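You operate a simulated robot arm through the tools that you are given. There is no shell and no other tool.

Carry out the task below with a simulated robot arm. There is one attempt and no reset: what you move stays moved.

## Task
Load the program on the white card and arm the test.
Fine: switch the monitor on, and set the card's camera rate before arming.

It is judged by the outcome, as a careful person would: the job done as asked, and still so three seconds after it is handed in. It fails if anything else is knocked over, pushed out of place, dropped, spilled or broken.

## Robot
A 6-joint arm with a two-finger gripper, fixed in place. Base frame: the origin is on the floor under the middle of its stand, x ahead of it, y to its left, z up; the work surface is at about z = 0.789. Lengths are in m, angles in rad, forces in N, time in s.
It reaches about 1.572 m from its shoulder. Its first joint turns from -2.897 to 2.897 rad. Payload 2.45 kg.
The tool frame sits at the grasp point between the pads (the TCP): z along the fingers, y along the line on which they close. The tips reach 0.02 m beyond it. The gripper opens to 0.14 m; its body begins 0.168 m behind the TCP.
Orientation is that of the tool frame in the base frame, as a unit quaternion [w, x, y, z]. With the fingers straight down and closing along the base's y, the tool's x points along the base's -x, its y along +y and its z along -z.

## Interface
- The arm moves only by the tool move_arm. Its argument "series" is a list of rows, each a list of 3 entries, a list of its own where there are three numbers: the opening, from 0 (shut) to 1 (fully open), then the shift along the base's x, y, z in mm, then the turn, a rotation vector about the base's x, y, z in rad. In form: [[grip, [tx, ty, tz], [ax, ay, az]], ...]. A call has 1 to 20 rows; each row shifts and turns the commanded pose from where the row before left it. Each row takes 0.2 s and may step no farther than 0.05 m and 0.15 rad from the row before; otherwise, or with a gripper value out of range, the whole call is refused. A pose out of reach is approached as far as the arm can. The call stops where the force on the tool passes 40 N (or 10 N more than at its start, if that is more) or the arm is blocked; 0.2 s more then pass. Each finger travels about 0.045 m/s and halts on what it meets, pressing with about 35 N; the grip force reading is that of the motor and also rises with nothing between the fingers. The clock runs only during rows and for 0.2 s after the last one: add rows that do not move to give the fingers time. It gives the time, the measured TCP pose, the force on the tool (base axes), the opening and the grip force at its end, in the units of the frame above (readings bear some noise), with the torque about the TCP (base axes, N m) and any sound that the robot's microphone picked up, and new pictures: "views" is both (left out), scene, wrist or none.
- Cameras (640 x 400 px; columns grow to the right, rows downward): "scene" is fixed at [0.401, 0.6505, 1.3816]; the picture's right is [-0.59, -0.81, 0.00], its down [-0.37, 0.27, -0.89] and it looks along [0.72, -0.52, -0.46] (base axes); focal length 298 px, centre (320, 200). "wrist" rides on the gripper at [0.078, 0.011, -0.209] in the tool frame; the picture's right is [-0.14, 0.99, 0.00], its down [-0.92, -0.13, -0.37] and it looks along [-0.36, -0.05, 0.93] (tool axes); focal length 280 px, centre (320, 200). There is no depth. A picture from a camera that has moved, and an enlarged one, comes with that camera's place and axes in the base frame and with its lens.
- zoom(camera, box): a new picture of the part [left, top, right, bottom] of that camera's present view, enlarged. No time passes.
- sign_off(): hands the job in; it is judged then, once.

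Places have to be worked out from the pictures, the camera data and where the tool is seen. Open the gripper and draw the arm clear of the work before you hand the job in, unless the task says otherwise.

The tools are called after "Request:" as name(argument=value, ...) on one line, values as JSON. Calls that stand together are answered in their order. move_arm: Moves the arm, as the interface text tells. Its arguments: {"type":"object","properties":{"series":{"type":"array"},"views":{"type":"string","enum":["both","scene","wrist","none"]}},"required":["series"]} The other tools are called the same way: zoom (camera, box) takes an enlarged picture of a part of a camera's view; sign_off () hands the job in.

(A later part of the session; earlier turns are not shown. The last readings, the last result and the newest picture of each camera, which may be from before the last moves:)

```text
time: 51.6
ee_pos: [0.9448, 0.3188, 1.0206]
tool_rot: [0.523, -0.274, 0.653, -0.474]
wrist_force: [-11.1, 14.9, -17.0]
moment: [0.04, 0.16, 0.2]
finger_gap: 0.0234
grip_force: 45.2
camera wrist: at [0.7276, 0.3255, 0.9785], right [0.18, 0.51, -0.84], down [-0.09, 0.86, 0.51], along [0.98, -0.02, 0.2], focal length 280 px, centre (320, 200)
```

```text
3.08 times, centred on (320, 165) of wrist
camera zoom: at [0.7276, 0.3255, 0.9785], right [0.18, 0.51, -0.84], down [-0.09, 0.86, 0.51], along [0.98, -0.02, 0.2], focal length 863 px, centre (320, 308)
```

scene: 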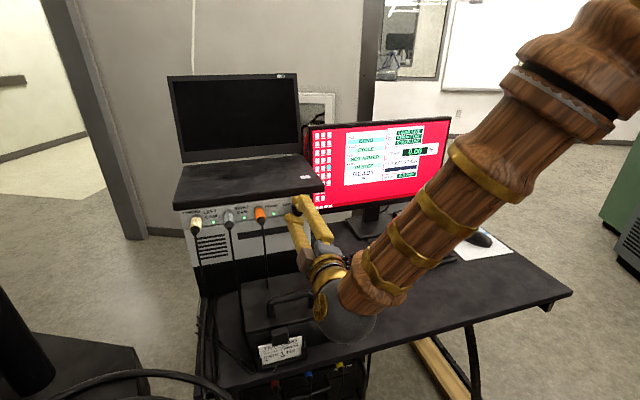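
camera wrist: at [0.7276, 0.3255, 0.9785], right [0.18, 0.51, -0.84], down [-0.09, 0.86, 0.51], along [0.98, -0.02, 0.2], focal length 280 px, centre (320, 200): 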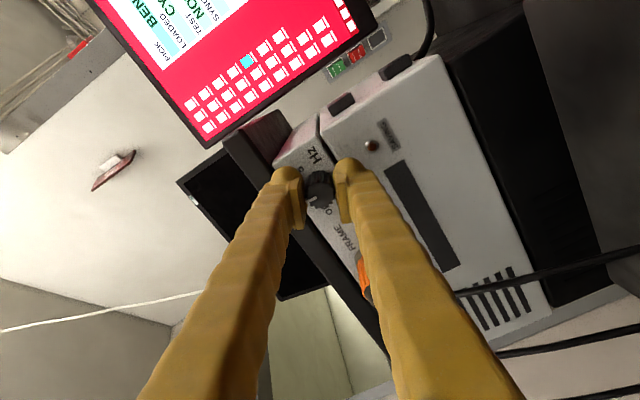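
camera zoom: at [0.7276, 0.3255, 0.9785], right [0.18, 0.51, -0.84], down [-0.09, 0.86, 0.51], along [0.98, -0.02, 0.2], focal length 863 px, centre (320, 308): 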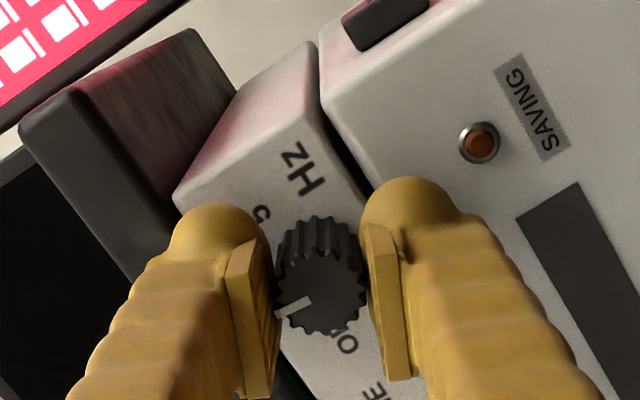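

About 62° turned. I'll relax toward the force slightly and turn the remaining ~27°.

Request:
move_arm(series=[[0.1, [-0.4, 0.5, -0.7], [0, 0, 0]], [0.1, [0, 0, 0], [-0.0566, 0.02, 0]], [0.1, [0, 0, 0], [-0.0566, 0.02, 0]], [0.1, [0, 0, 0], [-0.0566, 0.02, 0]], [0.1, [0, 0, 0], [-0.0566, 0.02, 0]], [0.1, [0, 0, 0], [0, 0, 0]]], views="wrist")

Request:
move_arm(series=[[0.1, [0, 0, 0], [-0.0566, 0.02, 0]], [0.1, [0, 0, 0], [-0.0566, 0.02, 0]], [0.1, [0, 0, 0], [-0.0566, 0.02, 0]], [0.1, [0, 0, 0], [-0.0566, 0.02, 0]], [0.1, [0, 0, 0], [0, 0, 0]]], views="both")

Request:
zoom(camera="wrist", box=[220, 100, 420, 230])

```text
time: 53.0
ee_pos: [0.9455, 0.3179, 1.0209]
tool_rot: [0.462, -0.35, 0.616, -0.533]
wrist_force: [-8.4, 10.3, -3.1]
moment: [0.01, 0.02, 0.11]
finger_gap: 0.0239
grip_force: 44.9
camera wrist: at [0.7251, 0.3178, 0.9951], right [0.11, 0.31, -0.94], down [-0.05, 0.95, 0.31], along [0.99, 0.02, 0.12], focal length 280 px, centre (320, 200)
```

wrist: 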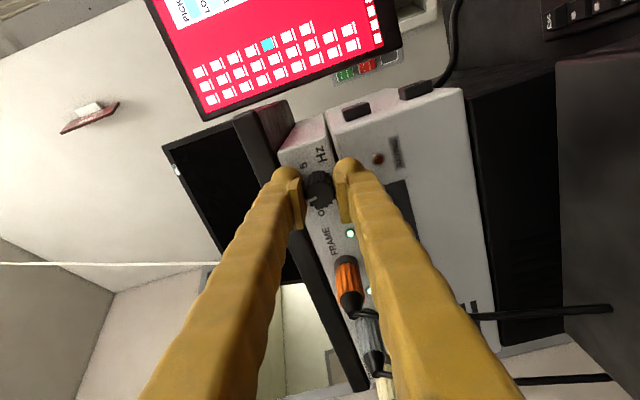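

```text
time: 54.2
ee_pos: [0.946, 0.3183, 1.0196]
tool_rot: [-0.396, 0.422, -0.569, 0.584]
wrist_force: [-29.4, 12.5, -11.0]
moment: [0.05, 0.14, 0.04]
finger_gap: 0.0234
grip_force: 45.0
camera wrist: at [0.7239, 0.3141, 1.0138], right [0.03, 0.09, -1.0], down [-0.04, 1.0, 0.09], along [1.0, 0.04, 0.03], focal length 280 px, centre (320, 200)
```

scene: 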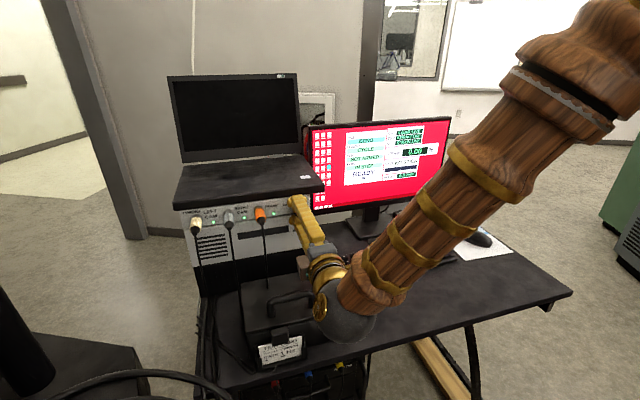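
wrist: 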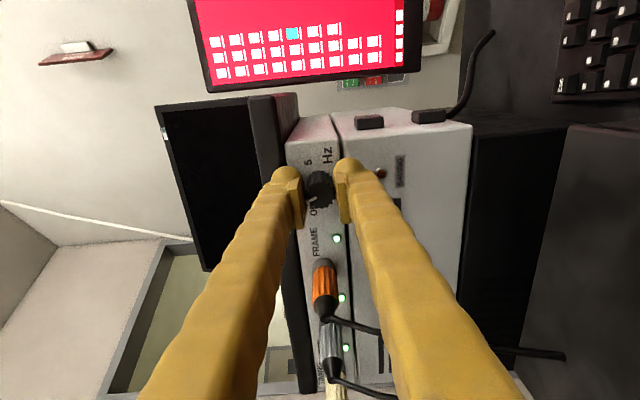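

```text
3.08 times, centred on (320, 165) of wrist
camera zoom: at [0.7239, 0.3141, 1.0138], right [0.03, 0.09, -1.0], down [-0.04, 1.0, 0.09], along [1.0, 0.04, 0.03], focal length 863 px, centre (320, 308)
```

zoom: 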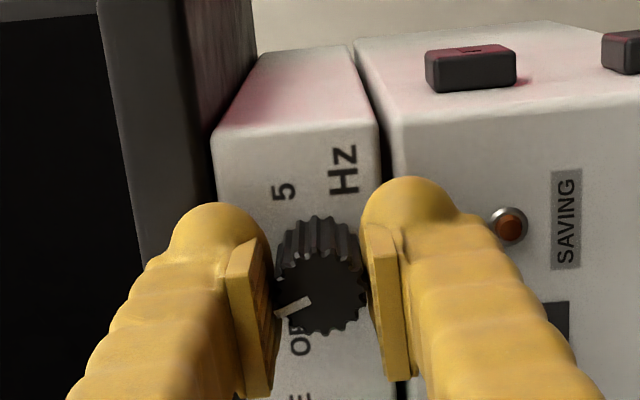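

The gripper has turned about 90° in total and the pointer moved with it. I'll open just enough to clear the knob, because of the laptop overhang above, and withdraw straight back.

Request:
move_arm(series=[[0.25, [0, 0, 0], [0, 0, 0]], [0.25, [0, 0, 0], [0, 0, 0]], [0.25, [0, 0, 0], [0, 0, 0]]], views="wrist")

Request:
zoom(camera="wrist", box=[220, 100, 420, 230])

```text
time: 55.0
ee_pos: [0.9476, 0.3171, 1.021]
tool_rot: [-0.395, 0.421, -0.571, 0.584]
wrist_force: [0.3, -0.2, -0.1]
moment: [0.02, 0.0, -0.02]
finger_gap: 0.035
grip_force: 0.0
camera wrist: at [0.7244, 0.3137, 1.0143], right [0.03, 0.09, -1.0], down [-0.04, 1.0, 0.09], along [1.0, 0.04, 0.03], focal length 280 px, centre (320, 200)
```

wrist: 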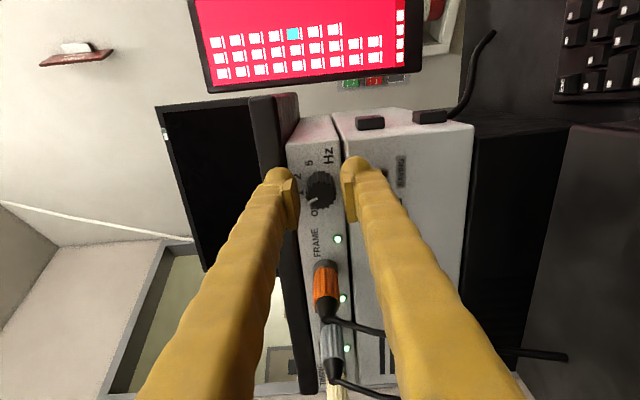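

```text
3.08 times, centred on (320, 165) of wrist
camera zoom: at [0.7244, 0.3137, 1.0143], right [0.03, 0.09, -1.0], down [-0.04, 1.0, 0.09], along [1.0, 0.04, 0.03], focal length 863 px, centre (320, 308)
```

zoom: 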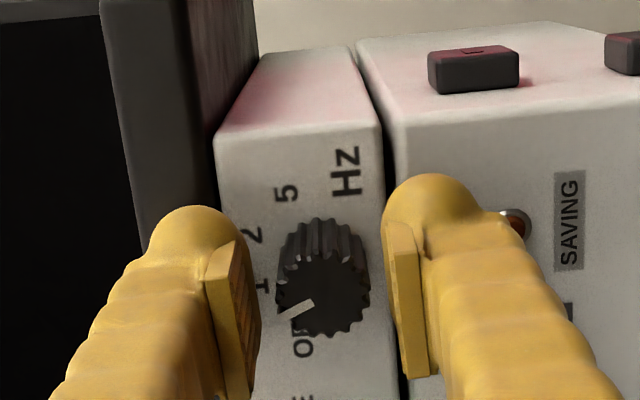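

The pointer now lines up with the "1" mark. I'll withdraw along the axis and check it from clear of the panel.

Request:
move_arm(series=[[0.25, [-9.4, 3.3, 0], [0, 0, 0]], [0.25, [-18.9, 6.7, 0], [0, 0, 0]], [0.25, [-28.3, 10, 0], [0, 0, 0]], [0.25, [-28.3, 10, 0], [0, 0, 0]], [0.25, [0, 0, 0], [0, 0, 0]]])

Request:
zoom(camera="wrist", box=[260, 100, 380, 220])

Request:
zoom(camera="scene", box=[260, 170, 340, 230])

Request:
zoom(camera="scene", box=[335, 120, 445, 190])

```text
time: 56.2
ee_pos: [0.8621, 0.3471, 1.0186]
tool_rot: [-0.394, 0.421, -0.57, 0.585]
wrist_force: [0.2, -0.2, -0.3]
moment: [0.0, -0.01, 0.0]
finger_gap: 0.035
grip_force: 0.1
camera wrist: at [0.6396, 0.3438, 1.0125], right [0.03, 0.09, -1.0], down [-0.04, 1.0, 0.09], along [1.0, 0.04, 0.03], focal length 280 px, centre (320, 200)
```

scene: 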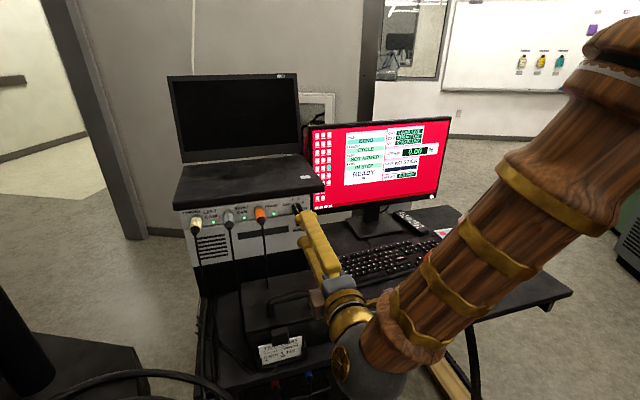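
wrist: 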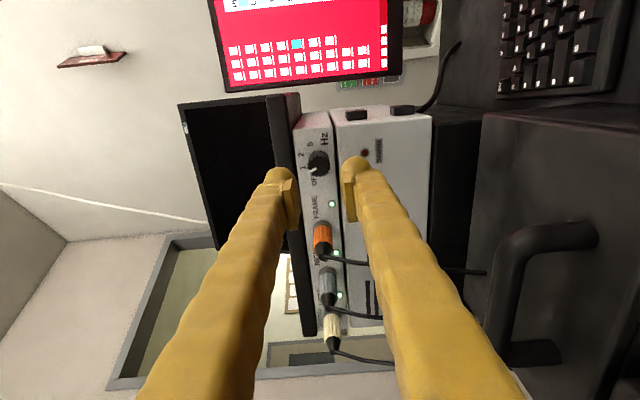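

```text
3.33 times, centred on (320, 160) of wrist
camera zoom: at [0.6396, 0.3438, 1.0125], right [0.03, 0.09, -1.0], down [-0.04, 1.0, 0.09], along [1.0, 0.04, 0.03], focal length 935 px, centre (320, 333)
```

zoom: 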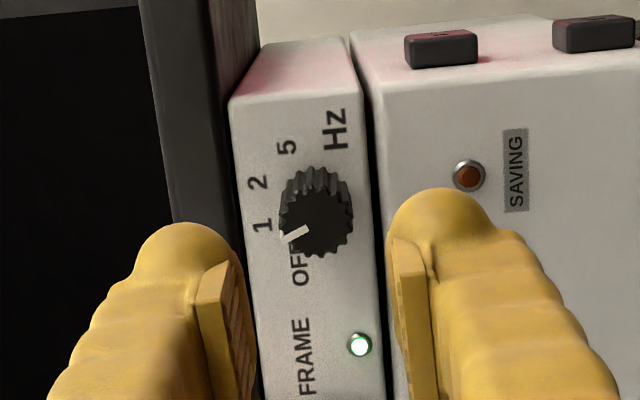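

```text
6.67 times, centred on (300, 200) of scene
camera zoom: at [0.401, 0.6505, 1.3816], right [-0.59, -0.81, 0.0], down [-0.37, 0.27, -0.89], along [0.72, -0.52, -0.46], focal length 1984 px, centre (453, 200)
```

zoom: 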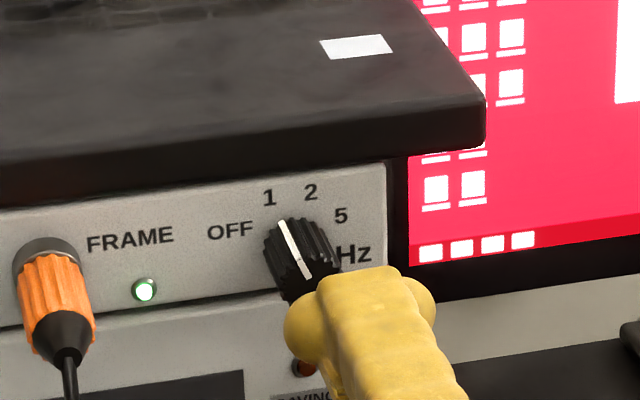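

```text
5.71 times, centred on (390, 155) of scene
camera zoom: at [0.401, 0.6505, 1.3816], right [-0.59, -0.81, 0.0], down [-0.37, 0.27, -0.89], along [0.72, -0.52, -0.46], focal length 1701 px, centre (-80, 457)
```

zoom: 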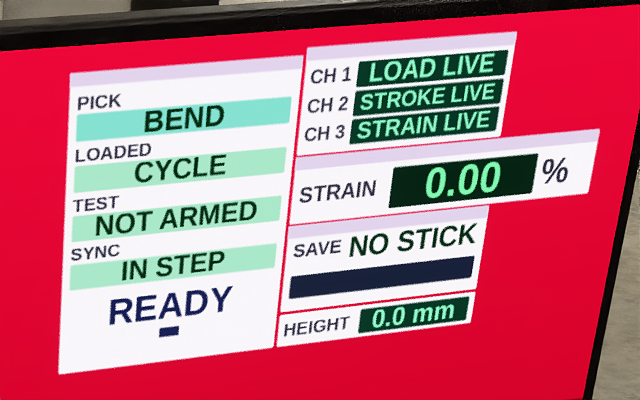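

The pointer is on 1 Hz in both views. Now I'll undo the roll and then bring the tool back to pointing down, heading for the keyboard.

Request:
move_arm(series=[[0.25, [-8, 2, 2], [0.132, -0.0466, 0]], [0.25, [-8, 2, 2], [0.132, -0.0466, 0]], [0.25, [-8, 2, 2], [0.132, -0.0466, 0]], [0.25, [-5, 0, 2], [0.132, -0.0466, 0]], [0.25, [-5, 0, 2], [0.132, -0.0466, 0]], [0.25, [-5, 0, 2], [0.132, -0.0466, 0]], [0.25, [-5, 0, 2], [0.132, -0.0466, 0]], [0.25, [-5, 0, 2], [0.132, -0.0466, 0]], [0.25, [-5, 0, 2], [0.132, -0.0466, 0]], [0.25, [-5, 0, 2], [0.132, -0.0466, 0]], [0.25, [-5, 0, 2], [0.132, -0.0466, 0]], [0.25, [0, 0, 0], [0, 0, 0]]], views="none")

Request:
move_arm(series=[[0.25, [0, 0, 8], [0.0435, 0.1226, 0]], [0.25, [0, 0, 8], [0.0435, 0.1226, 0]], [0.25, [0, 0, 8], [0.0435, 0.1226, 0]], [0.25, [0, 0, 8], [0.0435, 0.1226, 0]], [0.25, [0, 0, 8], [0.0435, 0.1226, 0]], [0.25, [0, 0, 8], [0.0435, 0.1226, 0]], [0.25, [0, 0, 8], [0.0435, 0.1226, 0]], [0.25, [0, 0, 8], [0.0435, 0.1226, 0]], [0.25, [0, 0, 8], [0.0435, 0.1226, 0]], [0.25, [0, 0, 8], [0.0435, 0.1226, 0]], [0.25, [0, 0, 8], [0.0435, 0.1226, 0]], [0.25, [0, 0, 8], [0.0435, 0.1226, 0]], [0.25, [0, 0, 0], [0, 0, 0]]])

```text
time: 58.8
ee_pos: [0.7972, 0.3538, 1.0431]
tool_rot: [0.692, 0.092, 0.702, -0.143]
wrist_force: [0.0, -0.6, 0.2]
moment: [-0.03, -0.01, 0.0]
finger_gap: 0.0349
grip_force: 0.2
```

```text
time: 61.6
ee_pos: [0.7968, 0.3534, 1.1365]
tool_rot: [0.005, 0.133, 0.991, 0.001]
wrist_force: [-0.1, -0.3, 0.4]
moment: [0.03, 0.02, 0.0]
finger_gap: 0.035
grip_force: 0.0
camera wrist: at [0.7232, 0.3847, 1.3456], right [0.39, 0.92, 0.01], down [0.85, -0.37, 0.38], along [0.35, -0.14, -0.93], focal length 280 px, centre (320, 200)
```

scene: 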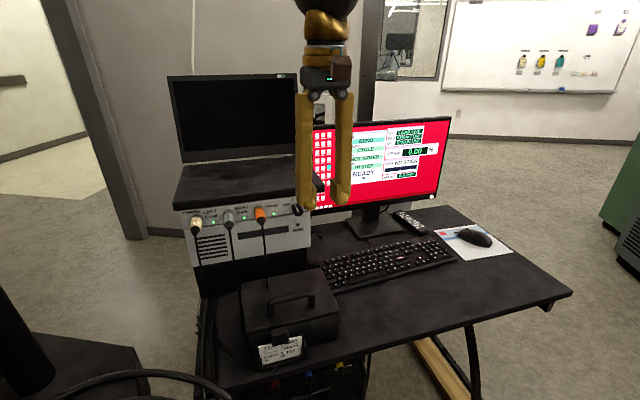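
wrist: 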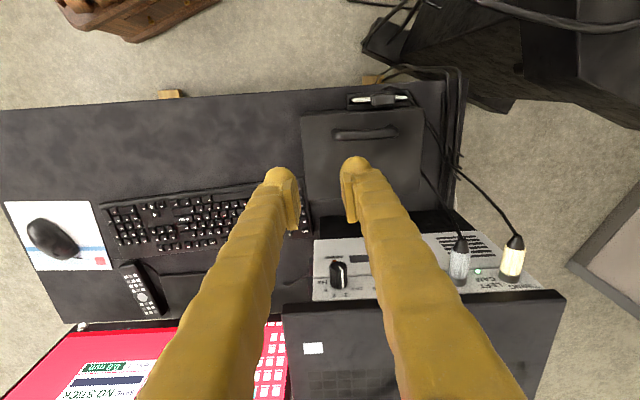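

The arm is tool-down again. I'll move to a viewing spot left of the arrow keys, square up the yaw, and shut the gripper to map the keys accurately.

Request:
move_arm(series=[[0, [-19.4, -30.6, -17], [0, 0, 0.0534]], [0, [-19.4, -30.6, -17], [0, 0, 0.0534]], [0, [-19.4, -30.6, -17], [0, 0, 0.0534]], [0, [-19.4, -30.6, -17], [0, 0, 0.0534]], [0, [-19.4, -30.6, -17], [0, 0, 0.0534]], [0, [0, 0, 0], [0, 0, 0]], [0, [0, 0, 0], [0, 0, 0]]])

Request:
zoom(camera="wrist", box=[110, 140, 310, 260])

Request:
zoom(camera="scene", box=[310, 220, 470, 310])

```text
time: 63.2
ee_pos: [0.6998, 0.2004, 1.0538]
tool_rot: [0.006, 0.0, 1.0, 0.002]
wrist_force: [-0.7, 0.3, -0.3]
moment: [-0.02, 0.0, 0.0]
finger_gap: 0.0
grip_force: 29.1
camera wrist: at [0.6199, 0.2103, 1.2628], right [0.14, 0.99, 0.01], down [0.92, -0.13, 0.38], along [0.37, -0.05, -0.93], focal length 280 px, centre (320, 200)
```

scene: 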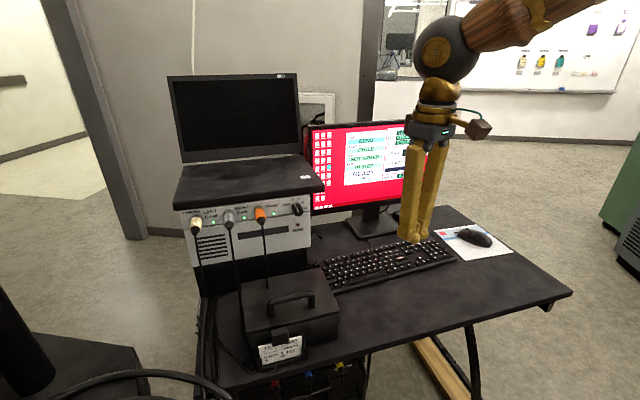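
wrist: 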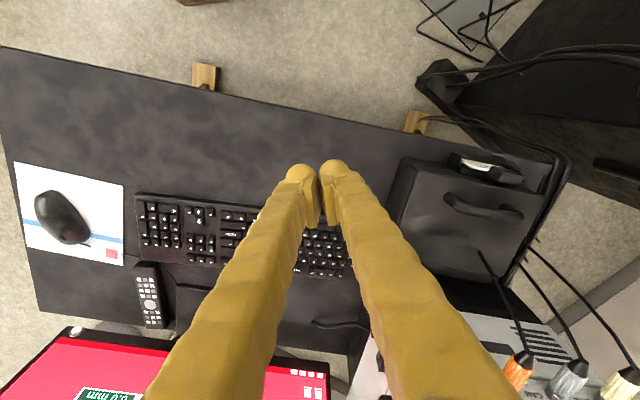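

```text
3.20 times, centred on (210, 200) of wrist
camera zoom: at [0.6199, 0.2103, 1.2628], right [0.14, 0.99, 0.01], down [0.92, -0.13, 0.38], along [0.37, -0.05, -0.93], focal length 897 px, centre (672, 200)
```

zoom: 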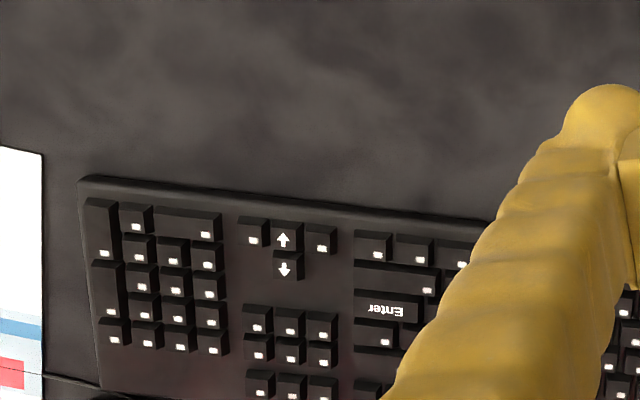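

```text
4.00 times, centred on (390, 265) of scene
camera zoom: at [0.401, 0.6505, 1.3816], right [-0.59, -0.81, 0.0], down [-0.37, 0.27, -0.89], along [0.72, -0.52, -0.46], focal length 1191 px, centre (40, -60)
```

zoom: 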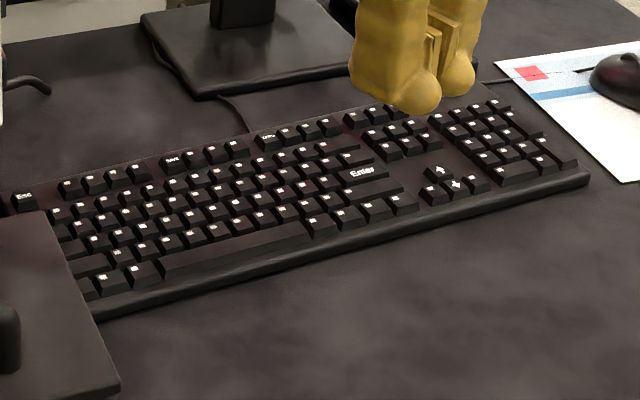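

There are labelled function keys in the top row; I'll zoom in to read them.

Request:
zoom(camera="scene", box=[340, 240, 400, 275])

Request:
zoom(camera="scene", box=[310, 255, 370, 290])

Request:
zoom(camera="scene", box=[390, 245, 450, 280])

Request:
zoom(camera="wrist", box=[290, 210, 370, 290])

```text
10.67 times, centred on (370, 258) of scene
camera zoom: at [0.401, 0.6505, 1.3816], right [-0.59, -0.81, 0.0], down [-0.37, 0.27, -0.89], along [0.72, -0.52, -0.46], focal length 3175 px, centre (-213, -413)
```

zoom: 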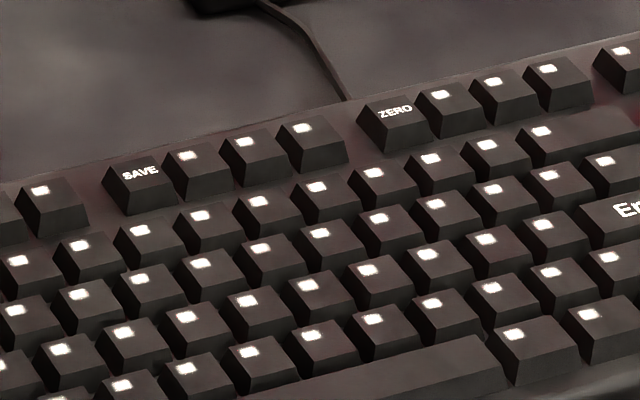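

```text
10.67 times, centred on (340, 272) of scene
camera zoom: at [0.401, 0.6505, 1.3816], right [-0.59, -0.81, 0.0], down [-0.37, 0.27, -0.89], along [0.72, -0.52, -0.46], focal length 3175 px, centre (107, -573)
```

zoom: 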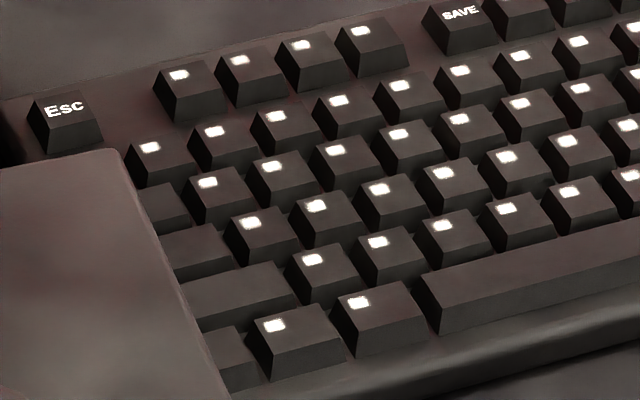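

```text
10.67 times, centred on (420, 262) of scene
camera zoom: at [0.401, 0.6505, 1.3816], right [-0.59, -0.81, 0.0], down [-0.37, 0.27, -0.89], along [0.72, -0.52, -0.46], focal length 3175 px, centre (-747, -467)
```

zoom: 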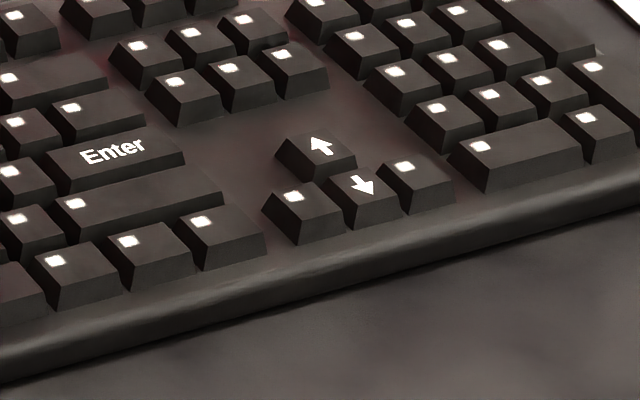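

```text
5.00 times, centred on (330, 250) of wrist
camera zoom: at [0.6199, 0.2103, 1.2628], right [0.14, 0.99, 0.01], down [0.92, -0.13, 0.38], along [0.37, -0.05, -0.93], focal length 1402 px, centre (270, -50)
```

zoom: 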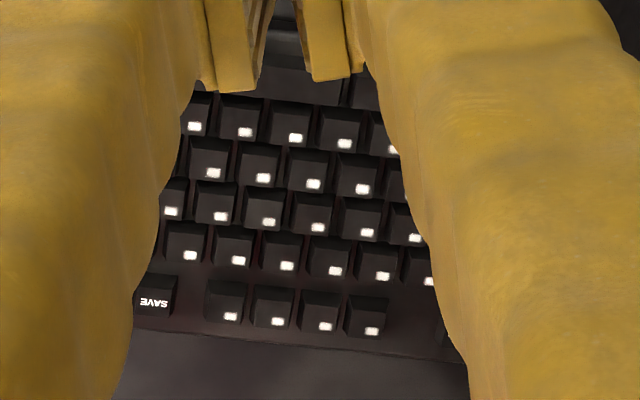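

Labelled keys are ESC, SAVE, ZERO, Enter, ↑ and ↓. I'll take a tilted pose so that only the left finger's front ball leads, hovering about 4 cm above the ↓ key.

Request:
move_arm(series=[[0, [15.3, -34.6, -20], [-0.05, -0.057, 0]], [0, [15.3, -34.6, -25], [-0.05, -0.057, 0]], [0, [15.3, -34.6, -25], [-0.05, -0.057, 0]], [0, [15.3, -34.6, -25], [-0.05, -0.057, 0]], [0, [15.3, -34.6, -25], [-0.05, -0.057, 0]], [0, [15.3, -34.6, -25], [-0.05, -0.057, 0]], [0, [15.3, -34.6, -25], [-0.05, -0.057, 0]], [0, [0, 0, 0], [0, 0, 0]], [0, [0, 0, 0], [0, 0, 0]]])

Request:
zoom(camera="scene", box=[380, 220, 460, 280])

Request:
zoom(camera="wrist", box=[250, 110, 390, 215])

```text
time: 65.2
ee_pos: [0.8051, -0.0403, 0.8859]
tool_rot: [0.201, -0.001, 0.964, -0.171]
wrist_force: [-0.2, 0.4, 0.6]
moment: [0.02, -0.02, -0.01]
finger_gap: 0.0001
grip_force: 29.6
camera wrist: at [0.6532, 0.0336, 1.0311], right [0.19, 0.94, -0.27], down [0.69, 0.07, 0.72], along [0.69, -0.33, -0.64], focal length 280 px, centre (320, 200)
```

scene: 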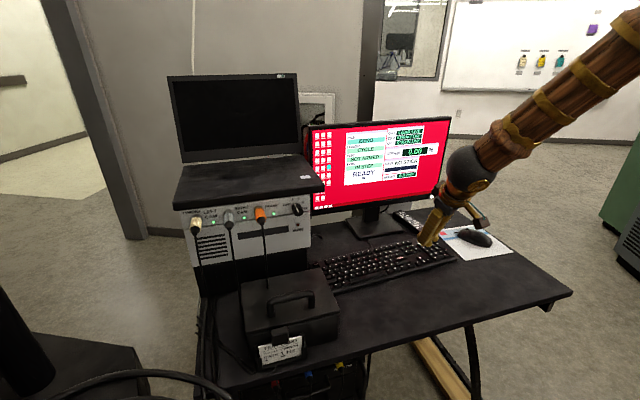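
wrist: 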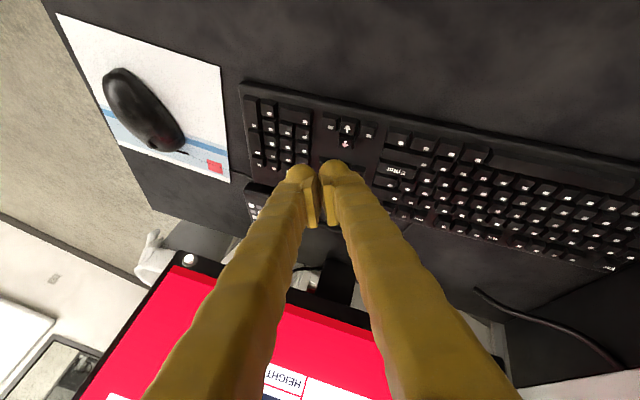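

```text
6.67 times, centred on (420, 250) of scene
camera zoom: at [0.401, 0.6505, 1.3816], right [-0.59, -0.81, 0.0], down [-0.37, 0.27, -0.89], along [0.72, -0.52, -0.46], focal length 1984 px, centre (-347, -133)
```

zoom: 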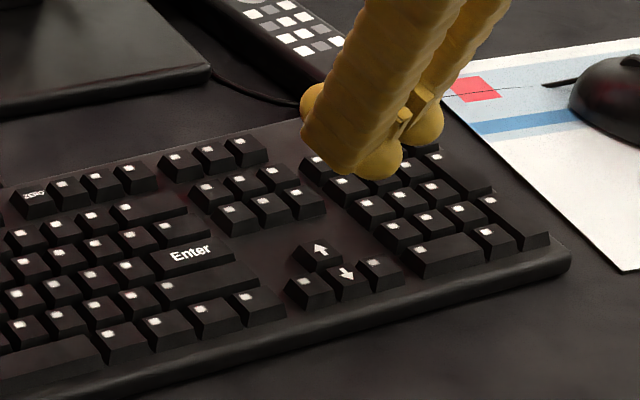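

```text
3.81 times, centred on (320, 162) of wrist
camera zoom: at [0.6532, 0.0336, 1.0311], right [0.19, 0.94, -0.27], down [0.69, 0.07, 0.72], along [0.69, -0.33, -0.64], focal length 1068 px, centre (320, 343)
```

zoom: 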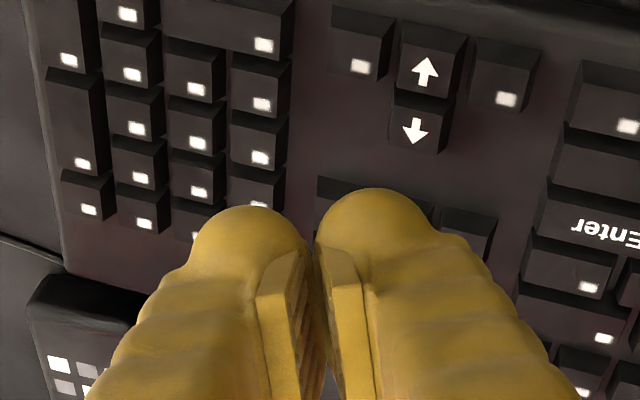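

The ball centre model matches both views: the ball is at about (0.799, -0.031, 0.870) and the ↓ key top at about (0.804, -0.037, 0.791). I'll shift over the key and come down to hover ~20 mm above it.

Request:
move_arm(series=[[0, [5, -6, -10], [0, 0, 0]], [0, [0, 0, -20], [0, 0, 0]], [0, [0, 0, -15], [0, 0, 0]], [0, [0, 0, 0], [0, 0, 0]]])

Request:
zoom(camera="scene", box=[390, 230, 450, 275])

Request:
zoom(camera="wrist", box=[270, 120, 370, 200])

```text
time: 66.2
ee_pos: [0.8096, -0.046, 0.8373]
tool_rot: [0.203, -0.002, 0.964, -0.17]
wrist_force: [-0.5, 0.6, 0.2]
moment: [0.01, 0.0, 0.01]
finger_gap: 0.0
grip_force: 29.6
camera wrist: at [0.6578, 0.0283, 0.9849], right [0.19, 0.94, -0.27], down [0.69, 0.07, 0.72], along [0.69, -0.33, -0.64], focal length 280 px, centre (320, 200)
```

scene: 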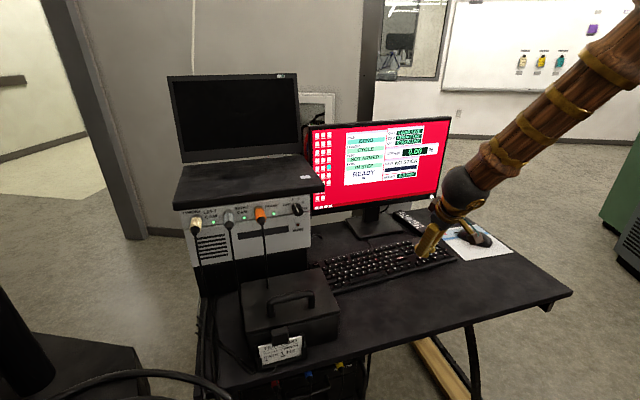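
wrist: 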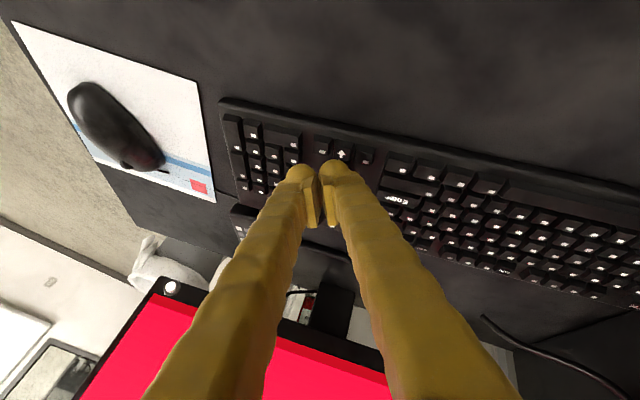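

```text
8.89 times, centred on (420, 252) of scene
camera zoom: at [0.401, 0.6505, 1.3816], right [-0.59, -0.81, 0.0], down [-0.37, 0.27, -0.89], along [0.72, -0.52, -0.46], focal length 2646 px, centre (-569, -267)
```

zoom: 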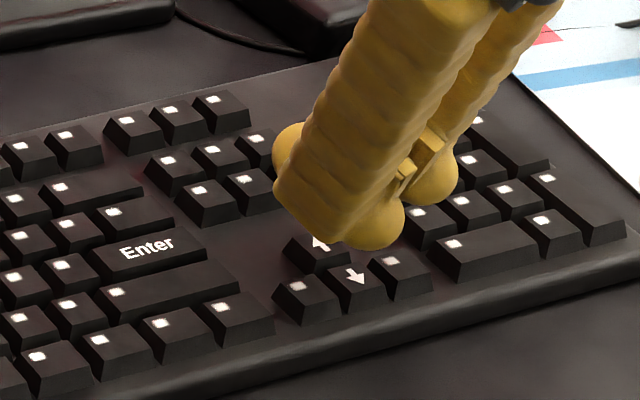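

```text
5.00 times, centred on (320, 160) of wrist
camera zoom: at [0.6578, 0.0283, 0.9849], right [0.19, 0.94, -0.27], down [0.69, 0.07, 0.72], along [0.69, -0.33, -0.64], focal length 1402 px, centre (320, 400)
```

zoom: 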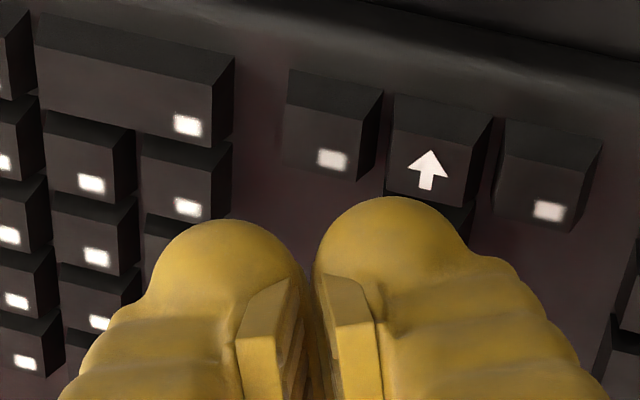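

Both views put the ball directly over the ↓ key, with about 15 mm to go. I'll lower it in stages.

Request:
move_arm(series=[[0, [0, 0, -6], [0, 0, 0]], [0, [0, 0, -4], [0, 0, 0]], [0, [0, 0, -2], [0, 0, 0]], [0, [0, 0, 0], [0, 0, 0]]], views="scene")

Request:
zoom(camera="scene", box=[390, 230, 450, 275])

```text
time: 67.2
ee_pos: [0.8101, -0.0468, 0.8263]
tool_rot: [0.202, -0.002, 0.964, -0.171]
wrist_force: [0.5, -0.3, 0.0]
moment: [0.02, 0.01, 0.01]
finger_gap: 0.0001
grip_force: 29.2
```

scene: 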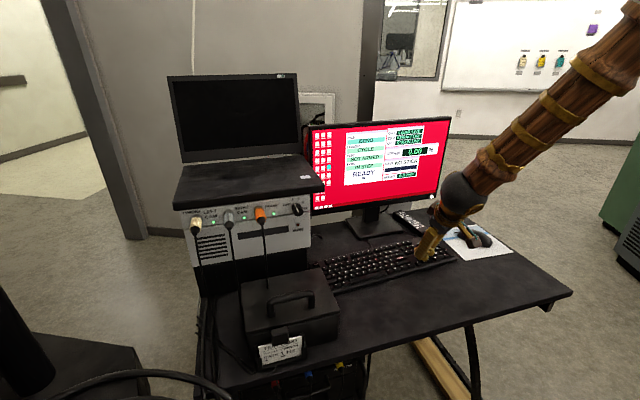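

```text
8.89 times, centred on (420, 252) of scene
camera zoom: at [0.401, 0.6505, 1.3816], right [-0.59, -0.81, 0.0], down [-0.37, 0.27, -0.89], along [0.72, -0.52, -0.46], focal length 2646 px, centre (-569, -267)
```

zoom: 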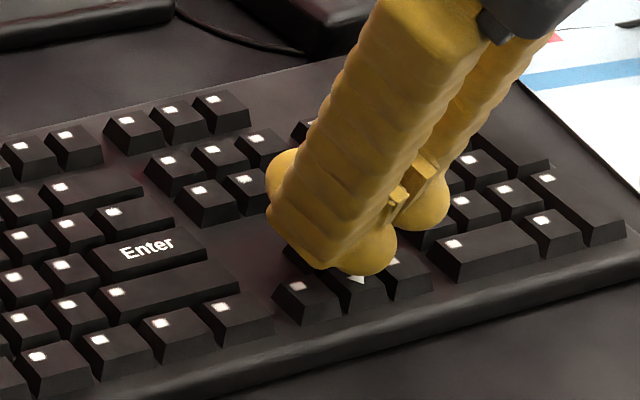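

It is nearly touching. I'll press in 1.5–2 mm steps while watching the force and the screen.

Request:
move_arm(series=[[0, [0, 0, -2], [0, 0, 0]], [0, [0, 0, -1], [0, 0, 0]], [0, [0, 0, 0], [0, 0, 0]]], views="none")

Request:
move_arm(series=[[0, [0, 0, -1.5], [0, 0, 0]], [0, [0, 0, 0], [0, 0, 0]]], views="none")

```text
time: 68.0
ee_pos: [0.8116, -0.0456, 0.8228]
tool_rot: [0.202, -0.002, 0.964, -0.171]
wrist_force: [1.0, -0.1, 0.0]
moment: [-0.01, -0.02, 0.01]
finger_gap: 0.0001
grip_force: 29.6
```

```text
time: 68.6
ee_pos: [0.8113, -0.047, 0.8226]
tool_rot: [0.202, -0.002, 0.964, -0.17]
wrist_force: [0.2, 0.1, 1.0]
moment: [-0.03, -0.01, -0.03]
finger_gap: 0.0002
grip_force: 29.2
```

Still free. I'll continue in small steps.

Request:
move_arm(series=[[0, [0, 0, -1.5], [0, 0, 0]], [0, [0, 0, 0], [0, 0, 0]]], views="none")

Request:
move_arm(series=[[0, [0, 0, -1.5], [0, 0, 0]], [0, [0, 0, 0], [0, 0, 0]]], views="scene")

Request:
zoom(camera="scene", box=[390, 230, 450, 275])

```text
time: 69.2
ee_pos: [0.8112, -0.0461, 0.8214]
tool_rot: [0.202, -0.002, 0.964, -0.171]
wrist_force: [0.0, 0.2, 1.2]
moment: [0.0, 0.02, -0.01]
finger_gap: 0.0
grip_force: 29.3
```

```text
time: 69.8
ee_pos: [0.8121, -0.0473, 0.8192]
tool_rot: [0.203, -0.002, 0.964, -0.171]
wrist_force: [-0.4, 1.3, 1.2]
moment: [0.03, 0.02, 0.01]
finger_gap: 0.0
grip_force: 29.1
heard: click
```

scene: 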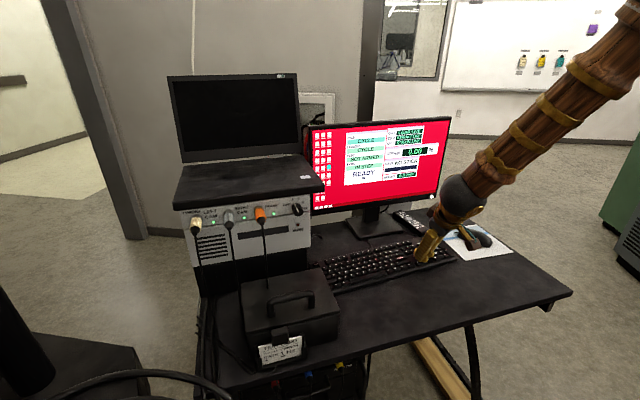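

```text
8.89 times, centred on (420, 252) of scene
camera zoom: at [0.401, 0.6505, 1.3816], right [-0.59, -0.81, 0.0], down [-0.37, 0.27, -0.89], along [0.72, -0.52, -0.46], focal length 2646 px, centre (-569, -267)
```

zoom: 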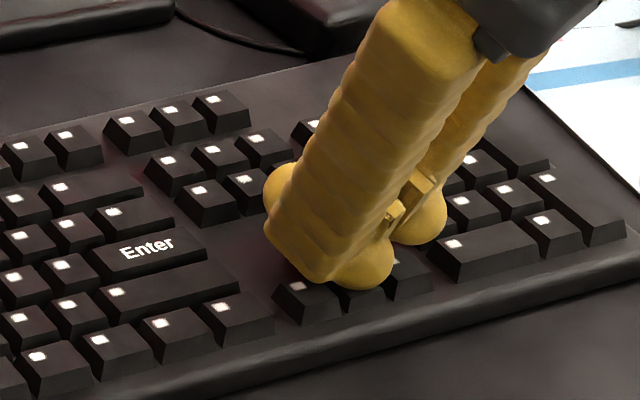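

Click — PICK changed on the screen. I'll zoom in to read the new pick.

Request:
zoom(camera="scene", box=[335, 120, 445, 190])

```text
5.71 times, centred on (390, 155) of scene
camera zoom: at [0.401, 0.6505, 1.3816], right [-0.59, -0.81, 0.0], down [-0.37, 0.27, -0.89], along [0.72, -0.52, -0.46], focal length 1701 px, centre (-80, 457)
```

zoom: 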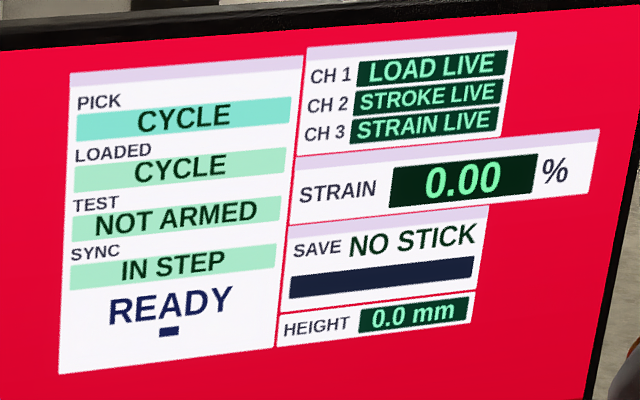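

PICK moved from BEND to CYCLE. I'll lift and press ↓ again to the same depth.

Request:
move_arm(series=[[0, [0, 0, 8], [0, 0, 0]], [0, [0, 0, 0], [0, 0, 0]], [0, [0, 0, -5], [0, 0, 0]], [0, [0, 0, -3], [0, 0, 0]], [0, [0, 0, 0], [0, 0, 0]]], views="scene")

Request:
zoom(camera="scene", box=[335, 120, 445, 190])

```text
time: 71.0
ee_pos: [0.8115, -0.0468, 0.8193]
tool_rot: [0.202, -0.001, 0.964, -0.171]
wrist_force: [1.0, 0.6, 2.2]
moment: [0.02, -0.02, -0.02]
finger_gap: 0.0
grip_force: 29.3
heard: click
```

scene: 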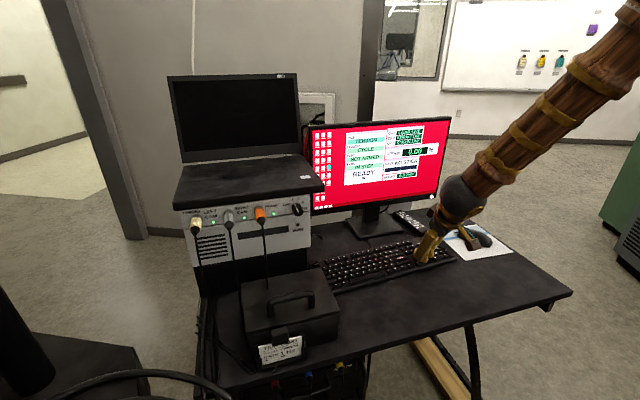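

```text
5.71 times, centred on (390, 155) of scene
camera zoom: at [0.401, 0.6505, 1.3816], right [-0.59, -0.81, 0.0], down [-0.37, 0.27, -0.89], along [0.72, -0.52, -0.46], focal length 1701 px, centre (-80, 457)
```

zoom: 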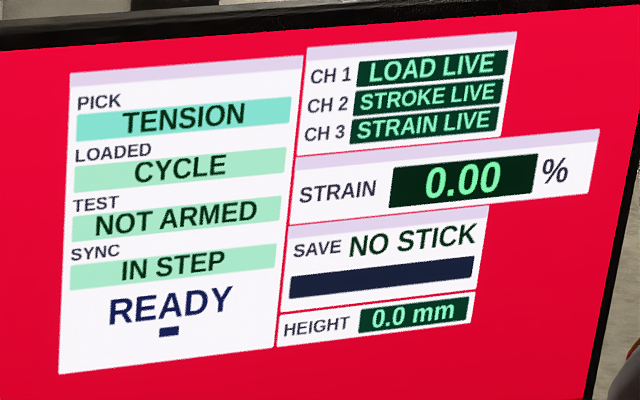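

PICK now shows TENSION. I'll lift off and move over the Enter key (about +51 mm x, +46 mm y), then check alignment.

Request:
move_arm(series=[[0, [0, 0, 15], [0, 0, 0]], [0, [0, 0, 20], [0, 0, 0]], [0, [25, 23, 0], [0, 0, 0]], [0, [26, 23, 0], [0, 0, 0]], [0, [0, 0, 0], [0, 0, 0]]])

Request:
zoom(camera="scene", box=[370, 220, 430, 265])

Request:
zoom(camera="wrist", box=[270, 120, 370, 200])

```text
time: 72.2
ee_pos: [0.8627, -0.002, 0.856]
tool_rot: [0.202, -0.002, 0.964, -0.171]
wrist_force: [-0.3, 0.0, -0.5]
moment: [-0.04, 0.02, 0.03]
finger_gap: 0.0
grip_force: 29.7
camera wrist: at [0.7113, 0.0709, 1.0019], right [0.19, 0.94, -0.27], down [0.69, 0.07, 0.72], along [0.69, -0.33, -0.64], focal length 280 px, centre (320, 200)
```

scene: 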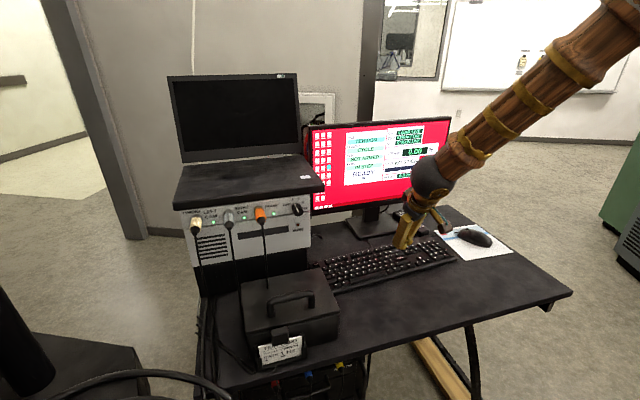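
wrist: 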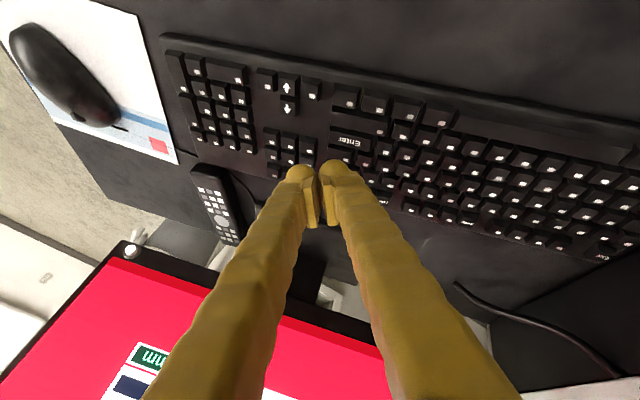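

```text
8.89 times, centred on (400, 242) of scene
camera zoom: at [0.401, 0.6505, 1.3816], right [-0.59, -0.81, 0.0], down [-0.37, 0.27, -0.89], along [0.72, -0.52, -0.46], focal length 2646 px, centre (-391, -178)
```

zoom: 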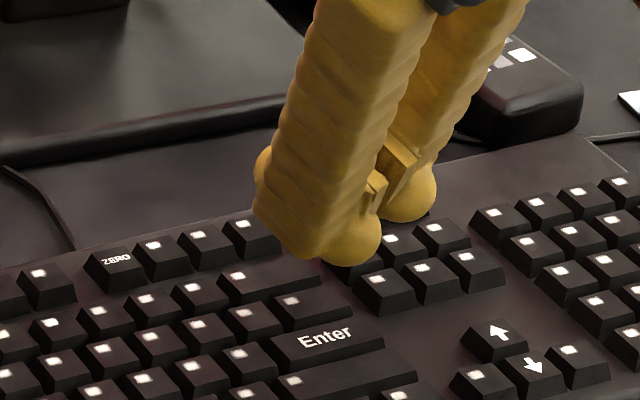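

```text
5.00 times, centred on (320, 160) of wrist
camera zoom: at [0.7113, 0.0709, 1.0019], right [0.19, 0.94, -0.27], down [0.69, 0.07, 0.72], along [0.69, -0.33, -0.64], focal length 1402 px, centre (320, 400)
```

zoom: 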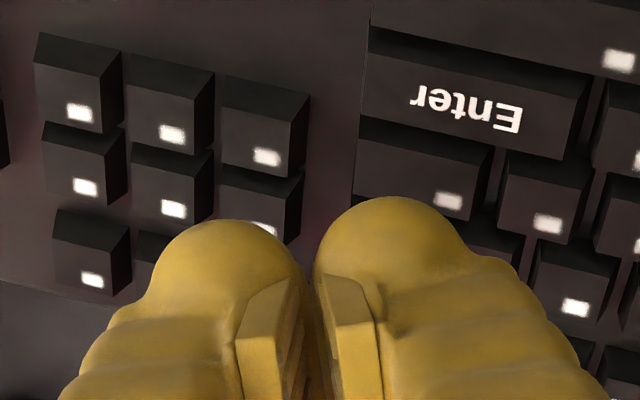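

The ball is right over Enter (about 1 mm off centre). I'll descend most of the way, then press in small steps.

Request:
move_arm(series=[[0, [0, 1, -12], [0, 0, 0]], [0, [0, 0, -10], [0, 0, 0]], [0, [0, 0, -5], [0, 0, 0]], [0, [0, 0, 0], [0, 0, 0]]], views="scene")

Request:
zoom(camera="scene", box=[370, 220, 430, 265])

```text
time: 73.2
ee_pos: [0.8636, -0.0006, 0.8273]
tool_rot: [0.202, -0.002, 0.964, -0.171]
wrist_force: [-1.2, 1.2, -0.3]
moment: [0.0, 0.01, 0.01]
finger_gap: 0.0
grip_force: 29.6
```

scene: 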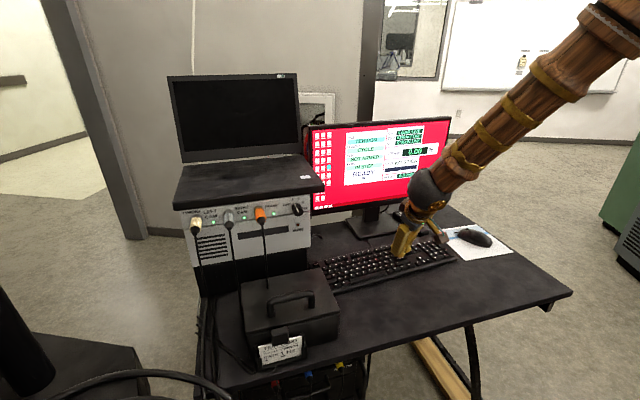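

```text
8.89 times, centred on (400, 242) of scene
camera zoom: at [0.401, 0.6505, 1.3816], right [-0.59, -0.81, 0.0], down [-0.37, 0.27, -0.89], along [0.72, -0.52, -0.46], focal length 2646 px, centre (-391, -178)
```

zoom: 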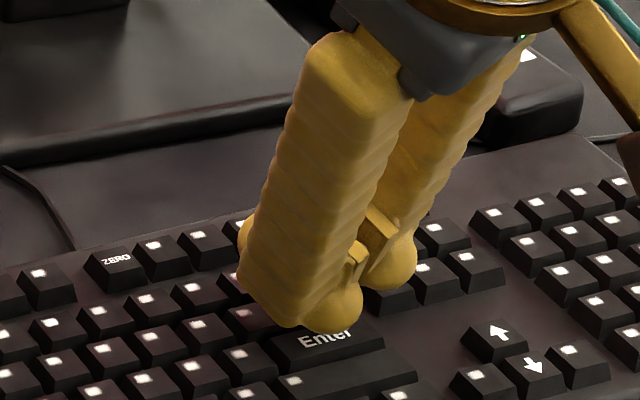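

The ball is just above Enter. I'll press in small steps until it clicks.

Request:
move_arm(series=[[0, [0, 0, -2], [0, 0, 0]], [0, [0, 0, -1.5], [0, 0, 0]], [0, [0, 0, 0], [0, 0, 0]]], views="none")

Request:
move_arm(series=[[0, [0, 0, -1.5], [0, 0, 0]], [0, [0, 0, 0], [0, 0, 0]]], views="scene")

Request:
zoom(camera="scene", box=[335, 120, 445, 190])

```text
time: 74.0
ee_pos: [0.8638, -0.0002, 0.8236]
tool_rot: [0.203, -0.003, 0.964, -0.17]
wrist_force: [0.2, -0.6, 0.4]
moment: [0.01, 0.02, -0.03]
finger_gap: 0.0004
grip_force: 29.8
```

```text
time: 74.6
ee_pos: [0.8624, -0.0007, 0.8219]
tool_rot: [0.202, -0.001, 0.964, -0.171]
wrist_force: [-1.1, -0.4, 0.2]
moment: [0.02, -0.02, 0.03]
finger_gap: 0.0003
grip_force: 29.1
```

scene: 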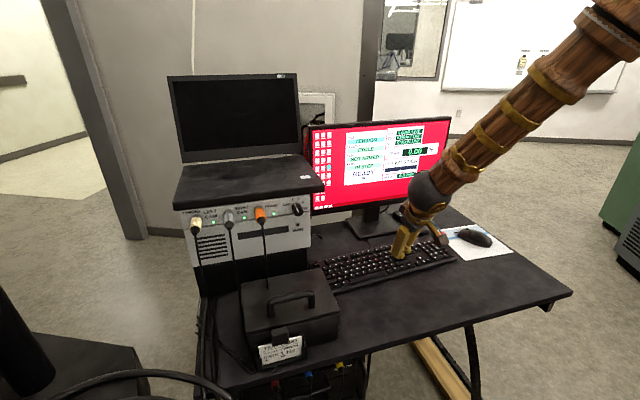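

```text
5.71 times, centred on (390, 155) of scene
camera zoom: at [0.401, 0.6505, 1.3816], right [-0.59, -0.81, 0.0], down [-0.37, 0.27, -0.89], along [0.72, -0.52, -0.46], focal length 1701 px, centre (-80, 457)
```

zoom: 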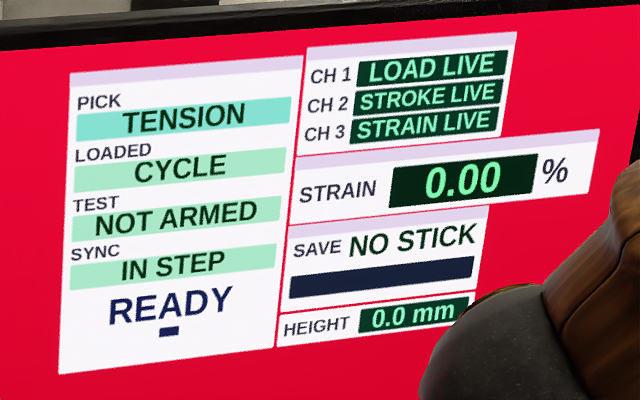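

No click yet; I'll press a little deeper.

Request:
move_arm(series=[[0, [0, 0, -1.5], [0, 0, 0]], [0, [0, 0, 0], [0, 0, 0]]], views="none")

Request:
move_arm(series=[[0, [0, 0, -1.2], [0, 0, 0]], [0, [0, 0, 0], [0, 0, 0]]], views="scene")

Request:
zoom(camera="scene", box=[335, 120, 445, 190])

```text
time: 75.2
ee_pos: [0.864, -0.0007, 0.82]
tool_rot: [0.202, -0.002, 0.965, -0.17]
wrist_force: [0.4, 0.3, 1.8]
moment: [0.0, 0.01, 0.03]
finger_gap: 0.0002
grip_force: 29.2
heard: click
```

```text
time: 75.8
ee_pos: [0.8624, -0.001, 0.819]
tool_rot: [0.202, -0.001, 0.964, -0.171]
wrist_force: [0.2, -0.9, 2.2]
moment: [0.02, 0.01, 0.0]
finger_gap: 0.0
grip_force: 29.7
```

scene: 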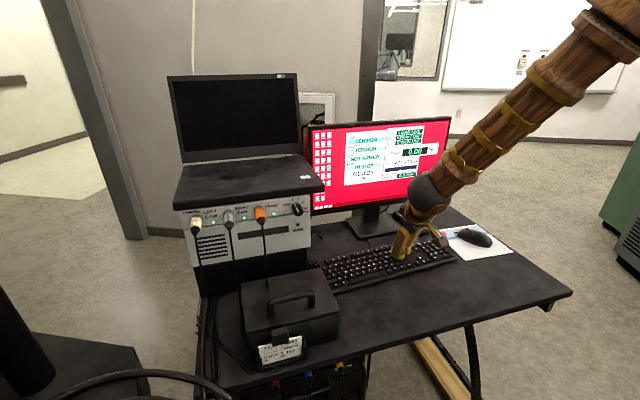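

```text
5.71 times, centred on (390, 155) of scene
camera zoom: at [0.401, 0.6505, 1.3816], right [-0.59, -0.81, 0.0], down [-0.37, 0.27, -0.89], along [0.72, -0.52, -0.46], focal length 1701 px, centre (-80, 457)
```

zoom: 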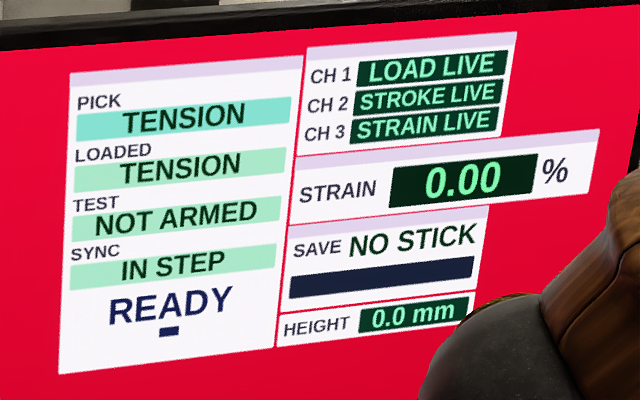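

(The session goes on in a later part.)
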